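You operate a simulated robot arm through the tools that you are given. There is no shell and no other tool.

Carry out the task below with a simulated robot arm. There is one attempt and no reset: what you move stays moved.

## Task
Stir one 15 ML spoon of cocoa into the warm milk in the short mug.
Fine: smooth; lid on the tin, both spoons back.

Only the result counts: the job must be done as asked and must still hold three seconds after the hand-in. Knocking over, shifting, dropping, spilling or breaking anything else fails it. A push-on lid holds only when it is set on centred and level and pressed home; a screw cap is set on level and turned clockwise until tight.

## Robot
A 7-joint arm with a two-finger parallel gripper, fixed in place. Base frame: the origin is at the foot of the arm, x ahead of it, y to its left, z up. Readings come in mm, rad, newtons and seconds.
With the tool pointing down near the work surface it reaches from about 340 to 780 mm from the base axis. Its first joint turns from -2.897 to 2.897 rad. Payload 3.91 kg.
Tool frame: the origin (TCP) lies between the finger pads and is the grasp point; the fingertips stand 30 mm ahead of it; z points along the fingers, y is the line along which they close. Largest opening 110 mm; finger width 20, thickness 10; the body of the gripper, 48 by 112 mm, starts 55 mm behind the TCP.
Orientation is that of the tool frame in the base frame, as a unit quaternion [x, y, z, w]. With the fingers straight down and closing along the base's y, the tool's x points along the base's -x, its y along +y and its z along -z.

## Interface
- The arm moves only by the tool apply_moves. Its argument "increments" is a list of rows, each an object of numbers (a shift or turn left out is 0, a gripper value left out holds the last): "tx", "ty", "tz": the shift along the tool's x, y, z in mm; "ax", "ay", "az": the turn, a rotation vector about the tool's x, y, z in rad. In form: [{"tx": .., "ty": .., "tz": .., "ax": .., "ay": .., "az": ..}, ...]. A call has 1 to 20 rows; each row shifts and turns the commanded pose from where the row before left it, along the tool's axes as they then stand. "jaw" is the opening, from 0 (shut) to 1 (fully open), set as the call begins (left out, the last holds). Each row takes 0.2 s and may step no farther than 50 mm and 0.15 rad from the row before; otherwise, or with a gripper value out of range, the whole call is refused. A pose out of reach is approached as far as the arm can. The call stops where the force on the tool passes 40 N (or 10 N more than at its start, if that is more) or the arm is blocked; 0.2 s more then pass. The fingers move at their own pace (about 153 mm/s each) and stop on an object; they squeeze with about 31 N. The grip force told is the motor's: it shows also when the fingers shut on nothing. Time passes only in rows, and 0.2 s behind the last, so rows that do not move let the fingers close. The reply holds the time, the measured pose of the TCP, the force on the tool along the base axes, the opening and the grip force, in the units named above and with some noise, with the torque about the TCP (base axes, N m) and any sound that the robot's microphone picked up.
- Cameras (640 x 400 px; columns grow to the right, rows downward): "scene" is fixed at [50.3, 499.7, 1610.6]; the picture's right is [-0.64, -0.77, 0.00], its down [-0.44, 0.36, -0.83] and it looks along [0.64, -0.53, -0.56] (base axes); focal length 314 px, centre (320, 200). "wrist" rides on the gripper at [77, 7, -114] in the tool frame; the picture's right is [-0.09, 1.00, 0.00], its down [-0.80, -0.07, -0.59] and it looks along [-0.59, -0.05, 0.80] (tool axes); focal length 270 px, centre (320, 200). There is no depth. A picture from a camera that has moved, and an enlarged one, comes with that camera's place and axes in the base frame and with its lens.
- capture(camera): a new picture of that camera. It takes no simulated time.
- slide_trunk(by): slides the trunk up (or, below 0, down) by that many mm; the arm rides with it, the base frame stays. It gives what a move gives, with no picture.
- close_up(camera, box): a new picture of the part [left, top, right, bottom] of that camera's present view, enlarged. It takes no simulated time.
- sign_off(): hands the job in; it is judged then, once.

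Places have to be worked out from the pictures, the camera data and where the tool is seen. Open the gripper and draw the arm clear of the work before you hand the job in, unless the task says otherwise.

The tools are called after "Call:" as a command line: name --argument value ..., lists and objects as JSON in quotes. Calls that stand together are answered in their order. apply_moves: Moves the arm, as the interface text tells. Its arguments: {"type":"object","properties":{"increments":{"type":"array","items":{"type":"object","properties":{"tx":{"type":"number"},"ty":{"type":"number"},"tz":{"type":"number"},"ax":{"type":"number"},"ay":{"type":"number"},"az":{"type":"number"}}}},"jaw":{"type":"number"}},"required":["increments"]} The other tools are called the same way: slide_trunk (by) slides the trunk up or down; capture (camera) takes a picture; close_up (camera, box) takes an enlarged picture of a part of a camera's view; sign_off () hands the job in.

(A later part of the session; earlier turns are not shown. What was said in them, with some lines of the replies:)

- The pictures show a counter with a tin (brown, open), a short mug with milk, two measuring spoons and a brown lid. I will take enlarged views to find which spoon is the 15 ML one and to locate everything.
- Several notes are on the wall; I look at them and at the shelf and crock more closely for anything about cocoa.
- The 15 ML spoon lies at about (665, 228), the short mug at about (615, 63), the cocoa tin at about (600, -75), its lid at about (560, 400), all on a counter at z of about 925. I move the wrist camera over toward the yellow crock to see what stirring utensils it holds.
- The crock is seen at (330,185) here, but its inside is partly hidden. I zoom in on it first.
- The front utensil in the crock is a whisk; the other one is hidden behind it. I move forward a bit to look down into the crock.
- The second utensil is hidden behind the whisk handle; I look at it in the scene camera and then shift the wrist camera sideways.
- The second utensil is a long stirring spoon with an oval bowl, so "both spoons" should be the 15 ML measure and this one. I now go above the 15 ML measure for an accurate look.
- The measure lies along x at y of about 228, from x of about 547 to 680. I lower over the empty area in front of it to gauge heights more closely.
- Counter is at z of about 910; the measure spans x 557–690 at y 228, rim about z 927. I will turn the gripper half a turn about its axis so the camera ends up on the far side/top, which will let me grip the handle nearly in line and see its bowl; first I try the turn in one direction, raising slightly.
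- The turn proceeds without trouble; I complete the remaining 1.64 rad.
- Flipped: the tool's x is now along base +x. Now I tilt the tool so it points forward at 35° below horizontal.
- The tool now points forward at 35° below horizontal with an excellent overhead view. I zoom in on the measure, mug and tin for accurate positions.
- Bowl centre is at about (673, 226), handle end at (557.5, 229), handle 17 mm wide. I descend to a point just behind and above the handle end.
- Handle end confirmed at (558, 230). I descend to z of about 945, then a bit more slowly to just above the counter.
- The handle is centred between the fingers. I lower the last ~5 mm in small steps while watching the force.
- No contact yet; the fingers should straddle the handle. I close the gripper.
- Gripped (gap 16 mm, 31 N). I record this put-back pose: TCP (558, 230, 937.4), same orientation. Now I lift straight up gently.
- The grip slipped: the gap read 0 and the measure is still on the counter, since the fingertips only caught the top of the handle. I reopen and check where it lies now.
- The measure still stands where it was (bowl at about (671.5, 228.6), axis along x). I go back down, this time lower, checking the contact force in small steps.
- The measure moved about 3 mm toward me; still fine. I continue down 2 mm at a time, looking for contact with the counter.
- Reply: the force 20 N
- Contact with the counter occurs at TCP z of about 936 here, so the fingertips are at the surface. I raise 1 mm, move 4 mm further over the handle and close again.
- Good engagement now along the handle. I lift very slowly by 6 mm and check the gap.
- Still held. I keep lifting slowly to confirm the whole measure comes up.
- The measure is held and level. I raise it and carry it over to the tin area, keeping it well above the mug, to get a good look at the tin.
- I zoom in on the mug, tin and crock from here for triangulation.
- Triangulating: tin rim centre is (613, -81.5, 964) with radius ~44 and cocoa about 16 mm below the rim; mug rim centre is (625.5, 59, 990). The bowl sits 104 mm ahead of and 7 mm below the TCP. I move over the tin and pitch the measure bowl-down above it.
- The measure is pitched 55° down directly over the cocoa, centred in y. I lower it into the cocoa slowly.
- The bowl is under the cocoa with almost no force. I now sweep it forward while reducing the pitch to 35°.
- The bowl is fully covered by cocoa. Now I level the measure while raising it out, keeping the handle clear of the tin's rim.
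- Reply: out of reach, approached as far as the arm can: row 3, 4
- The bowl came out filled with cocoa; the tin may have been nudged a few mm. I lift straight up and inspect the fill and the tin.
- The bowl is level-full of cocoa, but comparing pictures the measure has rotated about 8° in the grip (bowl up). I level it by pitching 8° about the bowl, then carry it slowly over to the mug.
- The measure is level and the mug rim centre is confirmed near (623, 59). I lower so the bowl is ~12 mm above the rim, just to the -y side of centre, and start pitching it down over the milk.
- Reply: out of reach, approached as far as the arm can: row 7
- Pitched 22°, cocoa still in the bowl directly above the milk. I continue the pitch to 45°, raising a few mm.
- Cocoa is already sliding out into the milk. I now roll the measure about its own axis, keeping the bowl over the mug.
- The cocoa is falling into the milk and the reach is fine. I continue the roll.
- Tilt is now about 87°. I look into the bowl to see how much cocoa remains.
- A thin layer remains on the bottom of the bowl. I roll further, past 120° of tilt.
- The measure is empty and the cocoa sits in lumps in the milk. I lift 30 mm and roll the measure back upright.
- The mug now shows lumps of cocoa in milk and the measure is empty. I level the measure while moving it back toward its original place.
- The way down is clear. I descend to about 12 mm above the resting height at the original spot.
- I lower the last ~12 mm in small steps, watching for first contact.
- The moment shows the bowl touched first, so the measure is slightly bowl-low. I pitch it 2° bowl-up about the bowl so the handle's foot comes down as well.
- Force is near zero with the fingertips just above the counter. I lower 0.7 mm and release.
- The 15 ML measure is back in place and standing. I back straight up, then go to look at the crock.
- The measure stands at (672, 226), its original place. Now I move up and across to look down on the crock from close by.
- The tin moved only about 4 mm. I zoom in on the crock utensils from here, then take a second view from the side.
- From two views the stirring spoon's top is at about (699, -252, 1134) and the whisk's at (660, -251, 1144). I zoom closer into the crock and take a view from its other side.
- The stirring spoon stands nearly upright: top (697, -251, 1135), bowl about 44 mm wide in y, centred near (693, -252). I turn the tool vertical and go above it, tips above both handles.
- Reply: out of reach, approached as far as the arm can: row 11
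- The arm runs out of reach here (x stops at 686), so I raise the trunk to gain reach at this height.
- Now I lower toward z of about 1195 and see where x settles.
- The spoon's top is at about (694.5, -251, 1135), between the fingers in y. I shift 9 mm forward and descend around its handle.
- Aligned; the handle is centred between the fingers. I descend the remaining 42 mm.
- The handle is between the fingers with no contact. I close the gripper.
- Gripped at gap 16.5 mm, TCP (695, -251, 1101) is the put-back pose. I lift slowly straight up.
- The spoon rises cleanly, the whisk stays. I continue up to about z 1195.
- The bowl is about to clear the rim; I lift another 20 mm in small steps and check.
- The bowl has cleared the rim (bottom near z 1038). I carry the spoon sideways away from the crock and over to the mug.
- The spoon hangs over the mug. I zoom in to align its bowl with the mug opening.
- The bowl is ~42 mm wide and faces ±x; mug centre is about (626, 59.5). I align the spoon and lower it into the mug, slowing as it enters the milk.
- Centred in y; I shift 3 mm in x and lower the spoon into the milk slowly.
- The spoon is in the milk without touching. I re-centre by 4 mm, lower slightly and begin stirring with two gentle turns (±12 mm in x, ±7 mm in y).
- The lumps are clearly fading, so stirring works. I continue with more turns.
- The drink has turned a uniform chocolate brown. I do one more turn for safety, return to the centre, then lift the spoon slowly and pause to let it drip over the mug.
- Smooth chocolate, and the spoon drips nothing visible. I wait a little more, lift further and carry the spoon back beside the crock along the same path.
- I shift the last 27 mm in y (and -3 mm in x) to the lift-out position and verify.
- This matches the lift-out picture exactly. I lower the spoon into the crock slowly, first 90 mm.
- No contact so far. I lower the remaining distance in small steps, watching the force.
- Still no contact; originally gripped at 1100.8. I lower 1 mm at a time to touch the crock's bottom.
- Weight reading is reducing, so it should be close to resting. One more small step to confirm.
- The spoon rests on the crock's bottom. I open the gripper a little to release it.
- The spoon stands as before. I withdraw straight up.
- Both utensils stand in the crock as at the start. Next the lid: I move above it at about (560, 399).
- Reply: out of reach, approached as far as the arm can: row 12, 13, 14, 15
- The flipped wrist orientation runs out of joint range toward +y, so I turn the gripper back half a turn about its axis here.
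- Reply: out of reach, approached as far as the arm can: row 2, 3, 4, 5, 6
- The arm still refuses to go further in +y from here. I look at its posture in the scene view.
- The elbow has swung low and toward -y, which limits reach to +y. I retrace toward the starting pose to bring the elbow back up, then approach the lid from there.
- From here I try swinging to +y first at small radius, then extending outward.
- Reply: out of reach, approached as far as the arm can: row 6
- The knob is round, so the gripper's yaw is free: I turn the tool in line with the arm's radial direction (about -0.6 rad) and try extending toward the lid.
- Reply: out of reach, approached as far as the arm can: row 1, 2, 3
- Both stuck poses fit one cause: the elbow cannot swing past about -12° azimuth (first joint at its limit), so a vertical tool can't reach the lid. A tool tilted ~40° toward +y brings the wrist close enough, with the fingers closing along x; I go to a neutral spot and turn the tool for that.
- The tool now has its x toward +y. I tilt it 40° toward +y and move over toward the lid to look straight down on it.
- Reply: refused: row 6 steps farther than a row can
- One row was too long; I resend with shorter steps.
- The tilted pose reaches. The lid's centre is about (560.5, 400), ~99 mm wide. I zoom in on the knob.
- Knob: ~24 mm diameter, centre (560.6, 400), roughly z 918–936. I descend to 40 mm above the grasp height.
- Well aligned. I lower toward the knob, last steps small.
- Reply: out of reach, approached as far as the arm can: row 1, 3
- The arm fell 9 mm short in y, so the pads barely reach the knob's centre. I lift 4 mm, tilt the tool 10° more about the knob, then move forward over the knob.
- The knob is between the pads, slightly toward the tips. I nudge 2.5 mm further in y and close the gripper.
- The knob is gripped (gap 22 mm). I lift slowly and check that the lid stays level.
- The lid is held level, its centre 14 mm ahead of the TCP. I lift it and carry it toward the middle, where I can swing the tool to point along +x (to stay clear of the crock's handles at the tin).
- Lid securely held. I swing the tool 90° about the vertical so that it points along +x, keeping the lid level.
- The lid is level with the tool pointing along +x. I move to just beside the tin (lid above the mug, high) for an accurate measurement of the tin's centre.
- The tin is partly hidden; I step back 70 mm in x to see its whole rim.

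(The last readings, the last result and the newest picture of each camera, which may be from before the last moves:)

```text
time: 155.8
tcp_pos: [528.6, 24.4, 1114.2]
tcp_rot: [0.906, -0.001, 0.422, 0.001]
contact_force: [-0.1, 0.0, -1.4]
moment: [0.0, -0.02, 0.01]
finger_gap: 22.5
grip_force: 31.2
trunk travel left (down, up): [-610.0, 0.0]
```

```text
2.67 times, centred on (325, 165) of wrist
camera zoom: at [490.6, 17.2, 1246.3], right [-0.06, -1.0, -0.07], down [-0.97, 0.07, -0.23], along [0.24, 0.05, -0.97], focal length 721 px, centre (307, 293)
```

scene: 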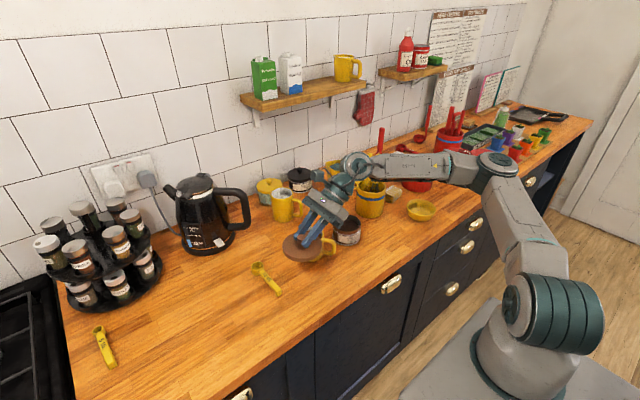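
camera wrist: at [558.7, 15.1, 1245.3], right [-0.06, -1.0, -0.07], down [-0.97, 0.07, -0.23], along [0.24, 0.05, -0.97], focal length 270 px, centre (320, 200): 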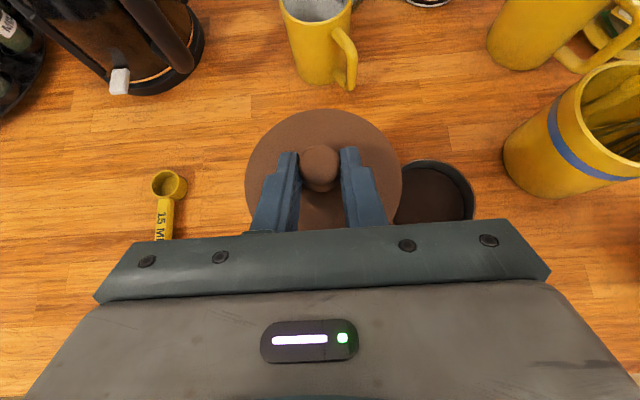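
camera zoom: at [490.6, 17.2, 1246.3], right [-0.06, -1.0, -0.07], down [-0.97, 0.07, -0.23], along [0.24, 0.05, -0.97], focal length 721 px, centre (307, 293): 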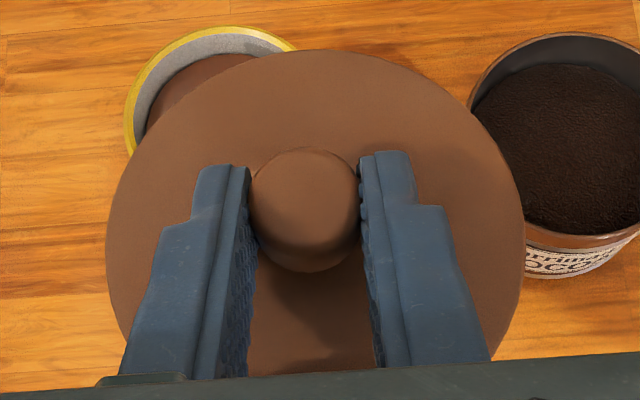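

Circle fits give tin centre (619.4, -84.5) and lid centre (543.6, 24.3), so I shift by (75.8, -108.8) and descend to about 30 mm above the rim, then re-check.

Call:
apply_moves --increments '[{"tx": 12.2, "ty": 27.2, "tz": 14.5}, {"tx": 12.2, "ty": 27.2, "tz": 14.5}, {"tx": 12.2, "ty": 27.2, "tz": 14.5}, {"tx": 12.2, "ty": 27.2, "tz": 14.5}, {"tx": -20.4, "tz": 17.1}, {"tx": -20.4, "tz": 17.1}, {"tx": -20.4, "tz": 17.1}, {}, {}]'

Call:
capture --camera "wrist"

Call:
close_up --camera "scene" --box '[300, 180, 400, 260]'

```text
time: 157.8
tcp_pos: [606.0, -85.5, 1029.2]
tcp_rot: [0.906, -0.001, 0.423, 0.0]
contact_force: [0.3, -0.4, -0.8]
moment: [-0.03, -0.01, -0.01]
finger_gap: 22.2
grip_force: 31.1
trunk travel left (down, up): [-610.0, 0.0]
```

```text
taken
camera wrist: at [567.5, -92.0, 1162.3], right [-0.06, -1.0, -0.07], down [-0.97, 0.07, -0.23], along [0.24, 0.05, -0.97], focal length 270 px, centre (320, 200)
```

wrist: 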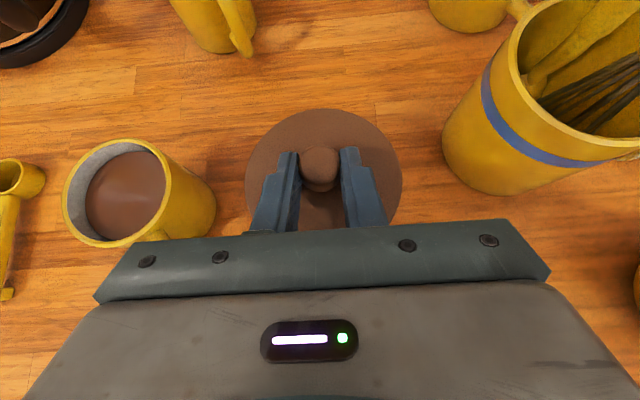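

```text
5.00 times, centred on (350, 220) of scene
camera zoom: at [50.3, 499.7, 1610.6], right [-0.64, -0.77, 0.0], down [-0.44, 0.36, -0.83], along [0.64, -0.53, -0.56], focal length 1572 px, centre (170, 100)
```

zoom: 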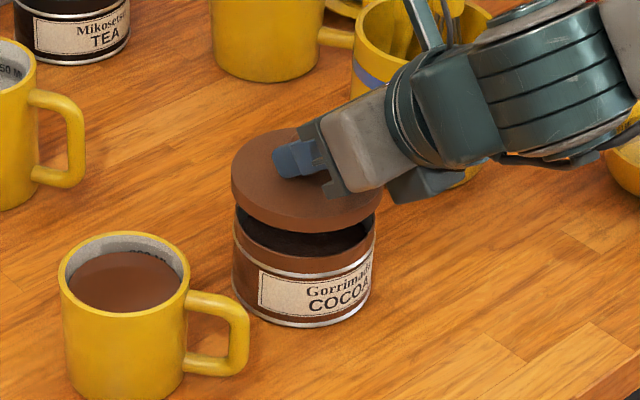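

In the scene view the lid is laterally centred on the tin. I lower another 17 mm to compare edges at close range.

Call:
apply_moves --increments '[{"tx": -5, "tz": 4.2}, {"tx": -4, "tz": 3.4}, {"tx": -4, "tz": 3.4}, {}]'

Call:
close_up --camera "scene" --box '[325, 195, 375, 255]'

Call:
close_up --camera "wrist" --box '[230, 90, 420, 240]'

```text
time: 158.8
tcp_pos: [605.6, -82.1, 1013.4]
tcp_rot: [0.906, 0.0, 0.422, 0.0]
contact_force: [-0.8, 0.2, -0.4]
moment: [-0.03, 0.04, 0.0]
finger_gap: 22.2
grip_force: 31.1
trunk travel left (down, up): [-610.0, 0.0]
```

```text
6.67 times, centred on (350, 225) of scene
camera zoom: at [50.3, 499.7, 1610.6], right [-0.64, -0.77, 0.0], down [-0.44, 0.36, -0.83], along [0.64, -0.53, -0.56], focal length 2096 px, centre (120, 33)
```

zoom: 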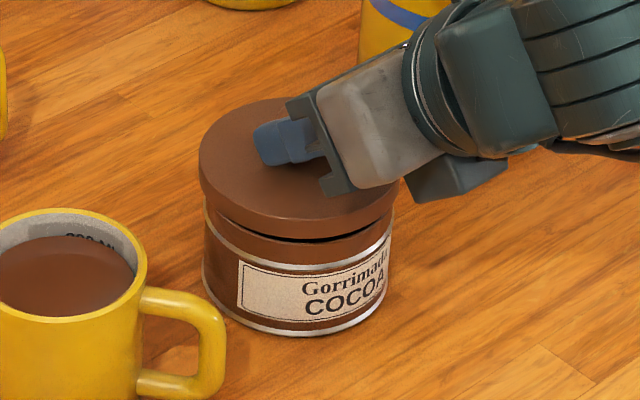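

```text
2.67 times, centred on (325, 165) of wrist
camera zoom: at [567.2, -90.5, 1146.0], right [-0.06, -1.0, -0.07], down [-0.97, 0.07, -0.23], along [0.24, 0.05, -0.97], focal length 721 px, centre (307, 293)
```

zoom: 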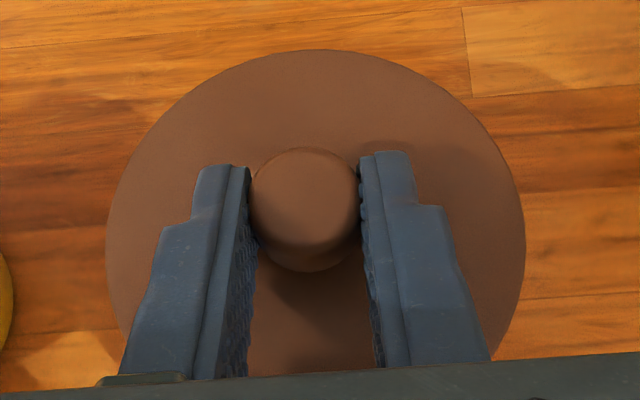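

Very close laterally. I zoom in more to compare the lid and rim edges.

Call:
close_up --camera "scene" --box '[333, 205, 367, 247]'

```text
9.52 times, centred on (350, 226) of scene
camera zoom: at [50.3, 499.7, 1610.6], right [-0.64, -0.77, 0.0], down [-0.44, 0.36, -0.83], along [0.64, -0.53, -0.56], focal length 2994 px, centre (34, -48)
```

zoom: 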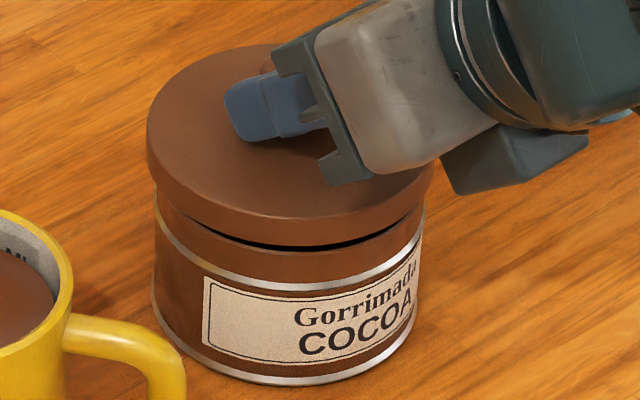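

I lower in 1–2 mm steps to find first contact, which tells me the true gap and hence the centring in depth.

Call:
apply_moves --increments '[{"tx": -1.53, "tz": 1.29}, {"tx": -1.15, "tz": 0.96}, {}]'

Call:
apply_moves --increments '[{"tx": -0.77, "tz": 0.64}, {}]'

Call:
close_up --camera "scene" --box '[333, 205, 367, 247]'

```text
time: 159.6
tcp_pos: [602.8, -83.0, 1009.6]
tcp_rot: [0.906, -0.001, 0.423, 0.0]
contact_force: [-0.2, -0.2, 0.1]
moment: [0.0, 0.0, 0.0]
finger_gap: 22.3
grip_force: 30.8
trunk travel left (down, up): [-610.0, 0.0]
```

```text
time: 160.2
tcp_pos: [603.2, -82.5, 1008.7]
tcp_rot: [0.906, 0.0, 0.423, 0.0]
contact_force: [0.5, 1.0, 4.7]
moment: [0.24, 0.06, -0.05]
finger_gap: 22.3
grip_force: 30.6
trunk travel left (down, up): [-610.0, 0.0]
```

```text
9.52 times, centred on (350, 226) of scene
camera zoom: at [50.3, 499.7, 1610.6], right [-0.64, -0.77, 0.0], down [-0.44, 0.36, -0.83], along [0.64, -0.53, -0.56], focal length 2994 px, centre (34, -48)
```

zoom: 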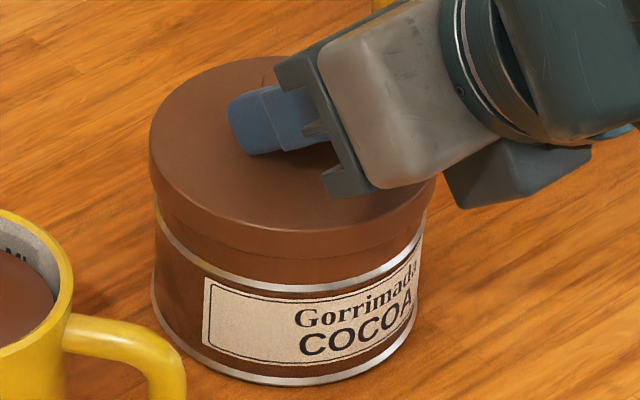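

Contact came at TCP z 1008.8, with a moment pointing to the +y/-x edge: the lid sits ~2 mm too far along (+x, -y). I raise 2 mm, shift (-1.5, +1.5) and lower again.

Call:
apply_moves --increments '[{"tx": 1.53, "tz": -1.29}, {"tx": -0.96, "ty": -1.5, "tz": -1.15}, {"tx": -0.77, "tz": 0.64}, {}]'

Call:
apply_moves --increments '[{"tx": -0.77, "tz": 0.64}, {}, {}]'

Call:
apply_moves --increments '[{"tx": -0.77, "tz": 0.64}, {}, {}]'

```text
time: 161.2
tcp_pos: [601.9, -81.8, 1007.7]
tcp_rot: [0.906, 0.0, 0.423, -0.001]
contact_force: [-0.1, -1.1, 0.3]
moment: [-0.01, 0.01, 0.01]
finger_gap: 22.3
grip_force: 30.8
trunk travel left (down, up): [-610.0, 0.0]
```

```text
time: 162.0
tcp_pos: [603.6, -82.8, 1008.8]
tcp_rot: [0.906, -0.001, 0.423, 0.001]
contact_force: [0.1, 1.1, 0.3]
moment: [0.0, 0.03, 0.02]
finger_gap: 22.4
grip_force: 31.0
trunk travel left (down, up): [-610.0, 0.0]
```

```text
time: 162.8
tcp_pos: [602.0, -82.5, 1007.2]
tcp_rot: [0.907, -0.001, 0.422, 0.001]
contact_force: [-0.1, -0.2, 0.3]
moment: [0.02, -0.03, 0.01]
finger_gap: 22.3
grip_force: 31.1
trunk travel left (down, up): [-610.0, 0.0]
```

No contact now at the same height, so the skirt is passing the rim. I keep lowering in small steps.

Call:
apply_moves --increments '[{"tx": -0.77, "tz": 0.64}, {}]'

Call:
apply_moves --increments '[{"tx": -0.77, "tz": 0.64}, {}]'

Call:
close_up --camera "scene" --box '[333, 205, 367, 247]'

```text
time: 163.4
tcp_pos: [602.7, -84.0, 1006.5]
tcp_rot: [0.906, -0.001, 0.423, 0.0]
contact_force: [-0.2, 0.4, 0.3]
moment: [-0.01, 0.03, 0.02]
finger_gap: 22.5
grip_force: 30.8
trunk travel left (down, up): [-610.0, 0.0]
```

```text
time: 164.0
tcp_pos: [603.3, -80.8, 1006.4]
tcp_rot: [0.906, -0.001, 0.423, 0.0]
contact_force: [-0.5, 0.2, 0.5]
moment: [0.01, 0.03, 0.03]
finger_gap: 22.3
grip_force: 31.1
trunk travel left (down, up): [-610.0, 0.0]
```

```text
9.52 times, centred on (350, 226) of scene
camera zoom: at [50.3, 499.7, 1610.6], right [-0.64, -0.77, 0.0], down [-0.44, 0.36, -0.83], along [0.64, -0.53, -0.56], focal length 2994 px, centre (34, -48)
```

zoom: 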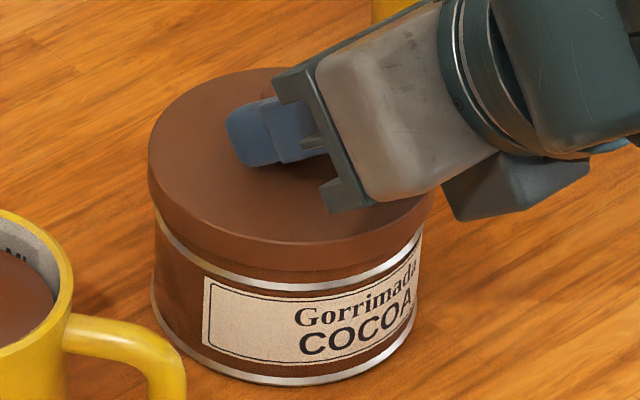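

The skirt now overlaps the rim with no side force: well centred. I continue lowering until it seats.

Call:
apply_moves --increments '[{"tx": -0.77, "tz": 0.64}, {"tx": -0.77, "tz": 0.64}, {}]'

Call:
apply_moves --increments '[{"tx": -0.77, "tz": 0.64}, {"tx": -0.77, "tz": 0.64}, {}]'

```text
time: 164.8
tcp_pos: [602.2, -81.7, 1003.3]
tcp_rot: [0.906, 0.0, 0.422, 0.0]
contact_force: [1.1, -0.1, 1.1]
moment: [0.02, -0.01, 0.0]
finger_gap: 22.0
grip_force: 30.6
trunk travel left (down, up): [-610.0, 0.0]
```

```text
time: 165.6
tcp_pos: [602.0, -82.4, 1000.2]
tcp_rot: [0.906, 0.001, 0.423, -0.001]
contact_force: [0.5, 0.0, 1.9]
moment: [0.0, -0.14, 0.02]
finger_gap: 22.4
grip_force: 31.6
trunk travel left (down, up): [-610.0, 0.0]
```

Slight contact begins. I continue 1 mm at a time.

Call:
apply_moves --increments '[{"tx": -0.77, "tz": 0.64}, {}]'

Call:
apply_moves --increments '[{"tx": -0.77, "tz": 0.64}, {}]'

Call:
close_up --camera "scene" --box '[333, 205, 367, 247]'

```text
time: 166.2
tcp_pos: [601.9, -79.8, 1002.2]
tcp_rot: [0.906, 0.0, 0.424, -0.001]
contact_force: [0.5, -0.3, 5.7]
moment: [-0.03, -0.45, 0.05]
finger_gap: 22.3
grip_force: 30.9
trunk travel left (down, up): [-610.0, 0.0]
heard: snap
```

```text
time: 166.8
tcp_pos: [602.2, -80.8, 1001.4]
tcp_rot: [0.906, 0.0, 0.424, 0.0]
contact_force: [0.2, 1.1, 15.8]
moment: [0.03, -0.38, 0.02]
finger_gap: 22.4
grip_force: 31.0
trunk travel left (down, up): [-610.0, 0.0]
```

```text
9.52 times, centred on (350, 226) of scene
camera zoom: at [50.3, 499.7, 1610.6], right [-0.64, -0.77, 0.0], down [-0.44, 0.36, -0.83], along [0.64, -0.53, -0.56], focal length 2994 px, centre (34, -48)
```

zoom: 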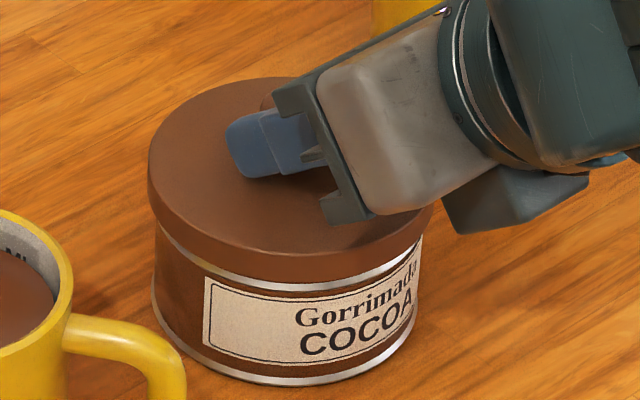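

A snap was heard: the lid is home. I press one small step more to be sure, then ease off the force.

Call:
apply_moves --increments '[{"tx": -0.5, "tz": 0.42}, {}]'

Call:
apply_moves --increments '[{"tx": 0.9, "tz": -0.75}, {"tx": 0.8, "tz": -0.67}, {}]'

```text
time: 167.4
tcp_pos: [601.0, -81.2, 1002.0]
tcp_rot: [0.905, 0.0, 0.425, 0.0]
contact_force: [3.3, 1.3, 27.5]
moment: [0.05, -0.49, 0.01]
finger_gap: 22.1
grip_force: 30.9
trunk travel left (down, up): [-610.0, 0.0]
```

```text
time: 168.2
tcp_pos: [601.2, -82.9, 999.3]
tcp_rot: [0.906, 0.0, 0.423, 0.0]
contact_force: [7.3, 3.4, 15.5]
moment: [0.05, -0.62, 0.06]
finger_gap: 22.2
grip_force: 30.7
trunk travel left (down, up): [-610.0, 0.0]
```

Force has dropped only partly; I ease up another millimetre.

Call:
apply_moves --increments '[{"tx": 0.6, "tz": -0.5}, {}]'

```text
time: 168.8
tcp_pos: [601.3, -82.0, 1001.6]
tcp_rot: [0.906, -0.001, 0.422, 0.0]
contact_force: [0.2, 4.7, 7.9]
moment: [0.09, -0.14, 0.09]
finger_gap: 22.5
grip_force: 30.8
trunk travel left (down, up): [-610.0, 0.0]
```

Force is now small. One more 0.5 mm, then I release the knob.

Call:
apply_moves --increments '[{"tx": 0.4, "tz": -0.33}, {}]'

Call:
apply_moves --increments '[{}, {}, {}]' --jaw 0.45

Call:
close_up --camera "wrist" --box '[230, 90, 420, 240]'

Call:
close_up --camera "scene" --box '[333, 205, 367, 247]'

```text
time: 169.4
tcp_pos: [602.6, -83.8, 1001.0]
tcp_rot: [0.907, -0.002, 0.422, 0.0]
contact_force: [-0.1, -0.6, 0.3]
moment: [0.0, 0.03, 0.01]
finger_gap: 22.6
grip_force: 31.0
trunk travel left (down, up): [-610.0, 0.0]
```

```text
time: 170.2
tcp_pos: [603.4, -82.0, 1002.9]
tcp_rot: [0.907, -0.002, 0.422, 0.001]
contact_force: [-1.0, 0.3, 0.1]
moment: [0.02, 0.0, -0.01]
finger_gap: 49.3
grip_force: 0.1
trunk travel left (down, up): [-610.0, 0.0]
```

```text
2.67 times, centred on (325, 165) of wrist
camera zoom: at [565.0, -89.8, 1134.4], right [-0.06, -1.0, -0.07], down [-0.97, 0.07, -0.23], along [0.24, 0.05, -0.97], focal length 721 px, centre (307, 293)
```

zoom: 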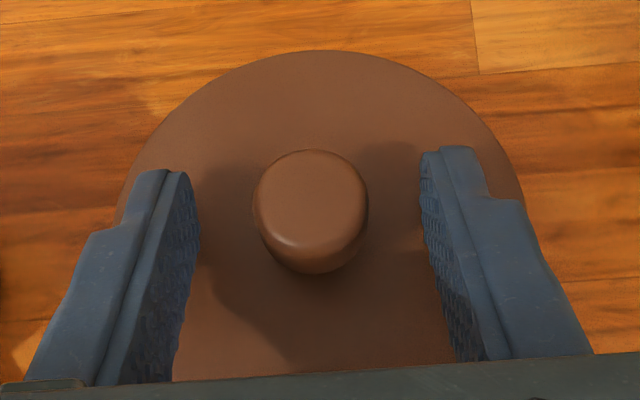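

```text
9.52 times, centred on (350, 226) of scene
camera zoom: at [50.3, 499.7, 1610.6], right [-0.64, -0.77, 0.0], down [-0.44, 0.36, -0.83], along [0.64, -0.53, -0.56], focal length 2994 px, centre (34, -48)
```

zoom: 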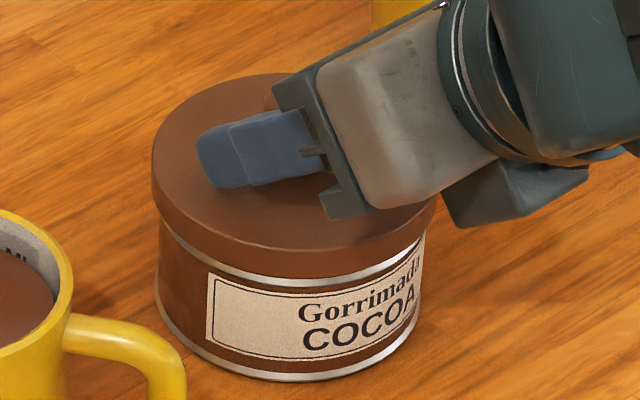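

The lid is released, sitting level on the tin. I withdraw straight up and inspect.

Call:
apply_moves --increments '[{"tx": 3.8, "tz": -3.2}, {"tx": 7.7, "tz": -6.4}, {"tx": 15.3, "tz": -12.9}, {"tx": 15.3, "tz": -12.9}, {"tx": 15.3, "tz": -12.9}, {"tx": 15.3, "tz": -12.9}, {}]'

Call:
close_up --camera "wrist" --box '[230, 90, 420, 240]'

Call:
close_up --camera "scene" --box '[320, 195, 380, 255]'

```text
time: 171.8
tcp_pos: [603.6, -85.7, 1096.9]
tcp_rot: [0.906, -0.001, 0.423, 0.001]
contact_force: [0.1, 0.4, -0.4]
moment: [0.0, -0.01, -0.01]
finger_gap: 49.3
grip_force: 0.0
trunk travel left (down, up): [-610.0, 0.0]
```

```text
2.67 times, centred on (325, 165) of wrist
camera zoom: at [564.8, -91.2, 1230.1], right [-0.06, -1.0, -0.07], down [-0.97, 0.07, -0.23], along [0.24, 0.05, -0.97], focal length 721 px, centre (307, 293)
```

zoom: 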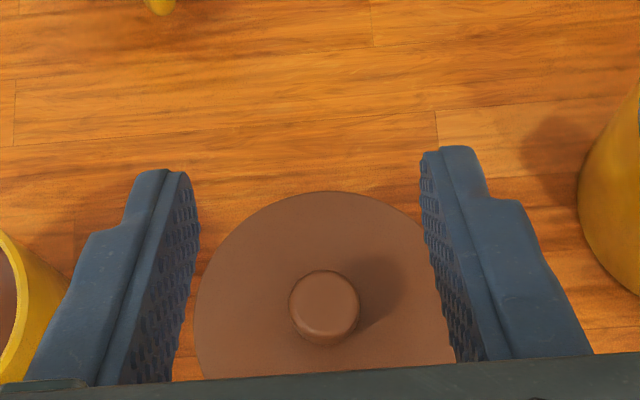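

```text
6.67 times, centred on (350, 225) of scene
camera zoom: at [50.3, 499.7, 1610.6], right [-0.64, -0.77, 0.0], down [-0.44, 0.36, -0.83], along [0.64, -0.53, -0.56], focal length 2096 px, centre (120, 33)
```

zoom: 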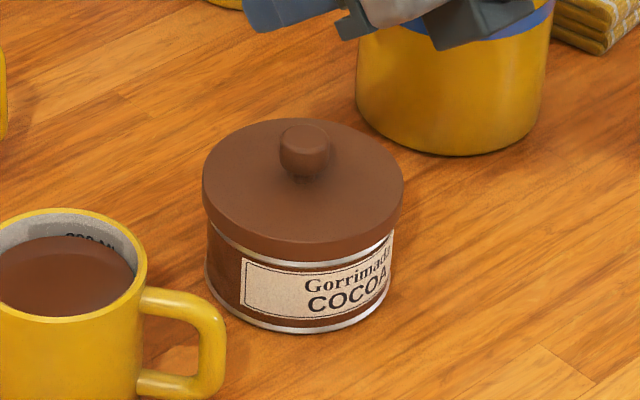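

The lid is on, level and centred, and it snapped home. I open the gripper fully and draw the arm back and up, then check the whole scene.

Call:
apply_moves --increments '[{"tx": 9.5, "tz": -40.6}, {"tx": 9.5, "tz": -40.6}, {"tx": 9.5, "tz": -40.6}, {"tx": 9.5, "tz": -40.6}, {"tx": 9.5, "tz": -40.6}, {"tx": 9.5, "tz": -40.6}, {}, {}]' --jaw 1

Call:
capture --camera "scene"

Call:
capture --camera "wrist"

Call:
close_up --camera "scene" --box '[230, 130, 450, 270]'

Call:
close_up --camera "scene" --box '[60, 200, 380, 400]'

```text
time: 173.6
tcp_pos: [448.1, -82.8, 1300.1]
tcp_rot: [0.906, -0.001, 0.423, 0.001]
contact_force: [0.5, 0.8, 0.2]
moment: [0.01, 0.02, -0.01]
finger_gap: 110.1
grip_force: 0.2
trunk travel left (down, up): [-610.0, 0.0]
```

```text
taken
```

scene: 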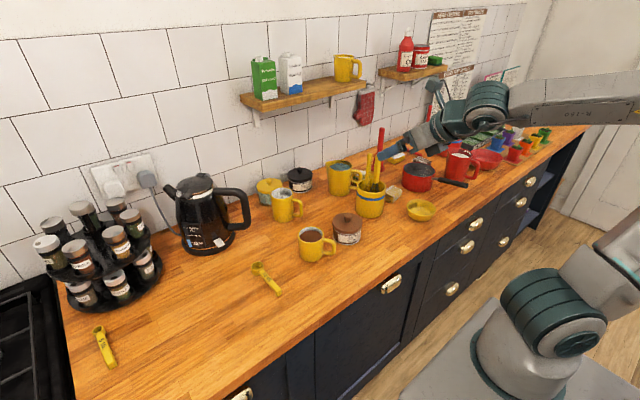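

```text
taken
camera wrist: at [409.9, -91.1, 1432.8], right [-0.06, -1.0, -0.07], down [-0.97, 0.07, -0.23], along [0.24, 0.05, -0.97], focal length 270 px, centre (320, 200)
```

wrist: 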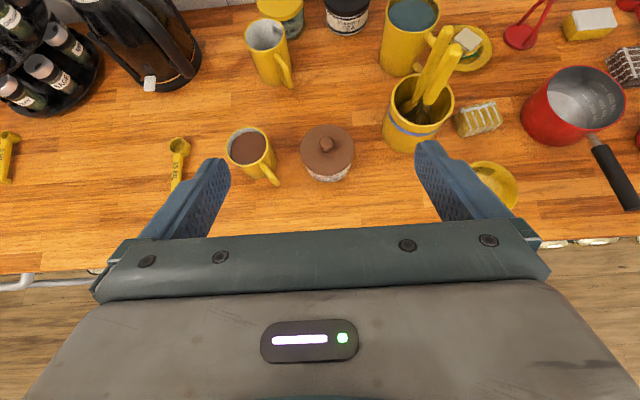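

```text
2.86 times, centred on (340, 200) of scene
camera zoom: at [50.3, 499.7, 1610.6], right [-0.64, -0.77, 0.0], down [-0.44, 0.36, -0.83], along [0.64, -0.53, -0.56], focal length 898 px, centre (263, 200)
```

zoom: 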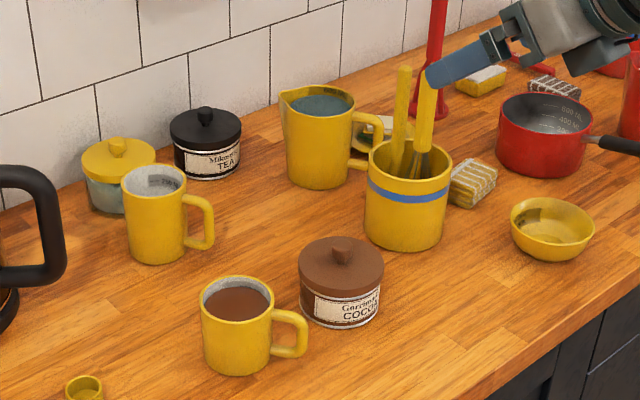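

```text
2.00 times, centred on (220, 300) of scene
camera zoom: at [50.3, 499.7, 1610.6], right [-0.64, -0.77, 0.0], down [-0.44, 0.36, -0.83], along [0.64, -0.53, -0.56], focal length 629 px, centre (520, 0)
```

zoom: 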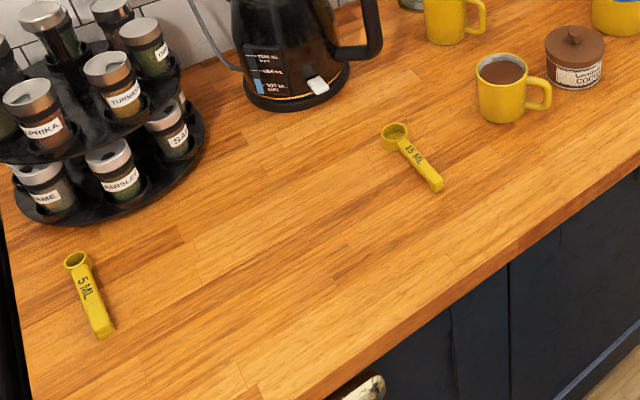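

Everything matches the opening picture except that the mug now holds smooth cocoa and the lid is on the tin; both spoons are in their original places, the gripper is open and the arm is clear. I hand the job in.

Call:
sign_off

```text
The job is handed in.
```

I stirred one level 15 ML spoon of cocoa into the milk in the short mug until it was an even brown with no lumps. I then handed the job in, but no result has come back yet.

- **Lid:** on the cocoa tin, centred and level. I heard it snap home when I pressed it down.
- **15 ML spoon:** back at its original spot on the counter and empty.
- **Stirring spoon:** back in the yellow crock next to the whisk. I took "both spoons" to mean these two and didn't touch the 5 ML spoon.
- **Tin:** it shifted about 5 mm from where it started, and I left it there. In the final pictures nothing else looks moved or spilled.
- **Slip:** my first grip on the 15 ML spoon slipped on lifting, but it stayed standing on the counter and I picked it up on the second try.

The gripper is open and the arm is clear of the work. I raised the trunk 35 mm to reach the crock and did not lower it again.
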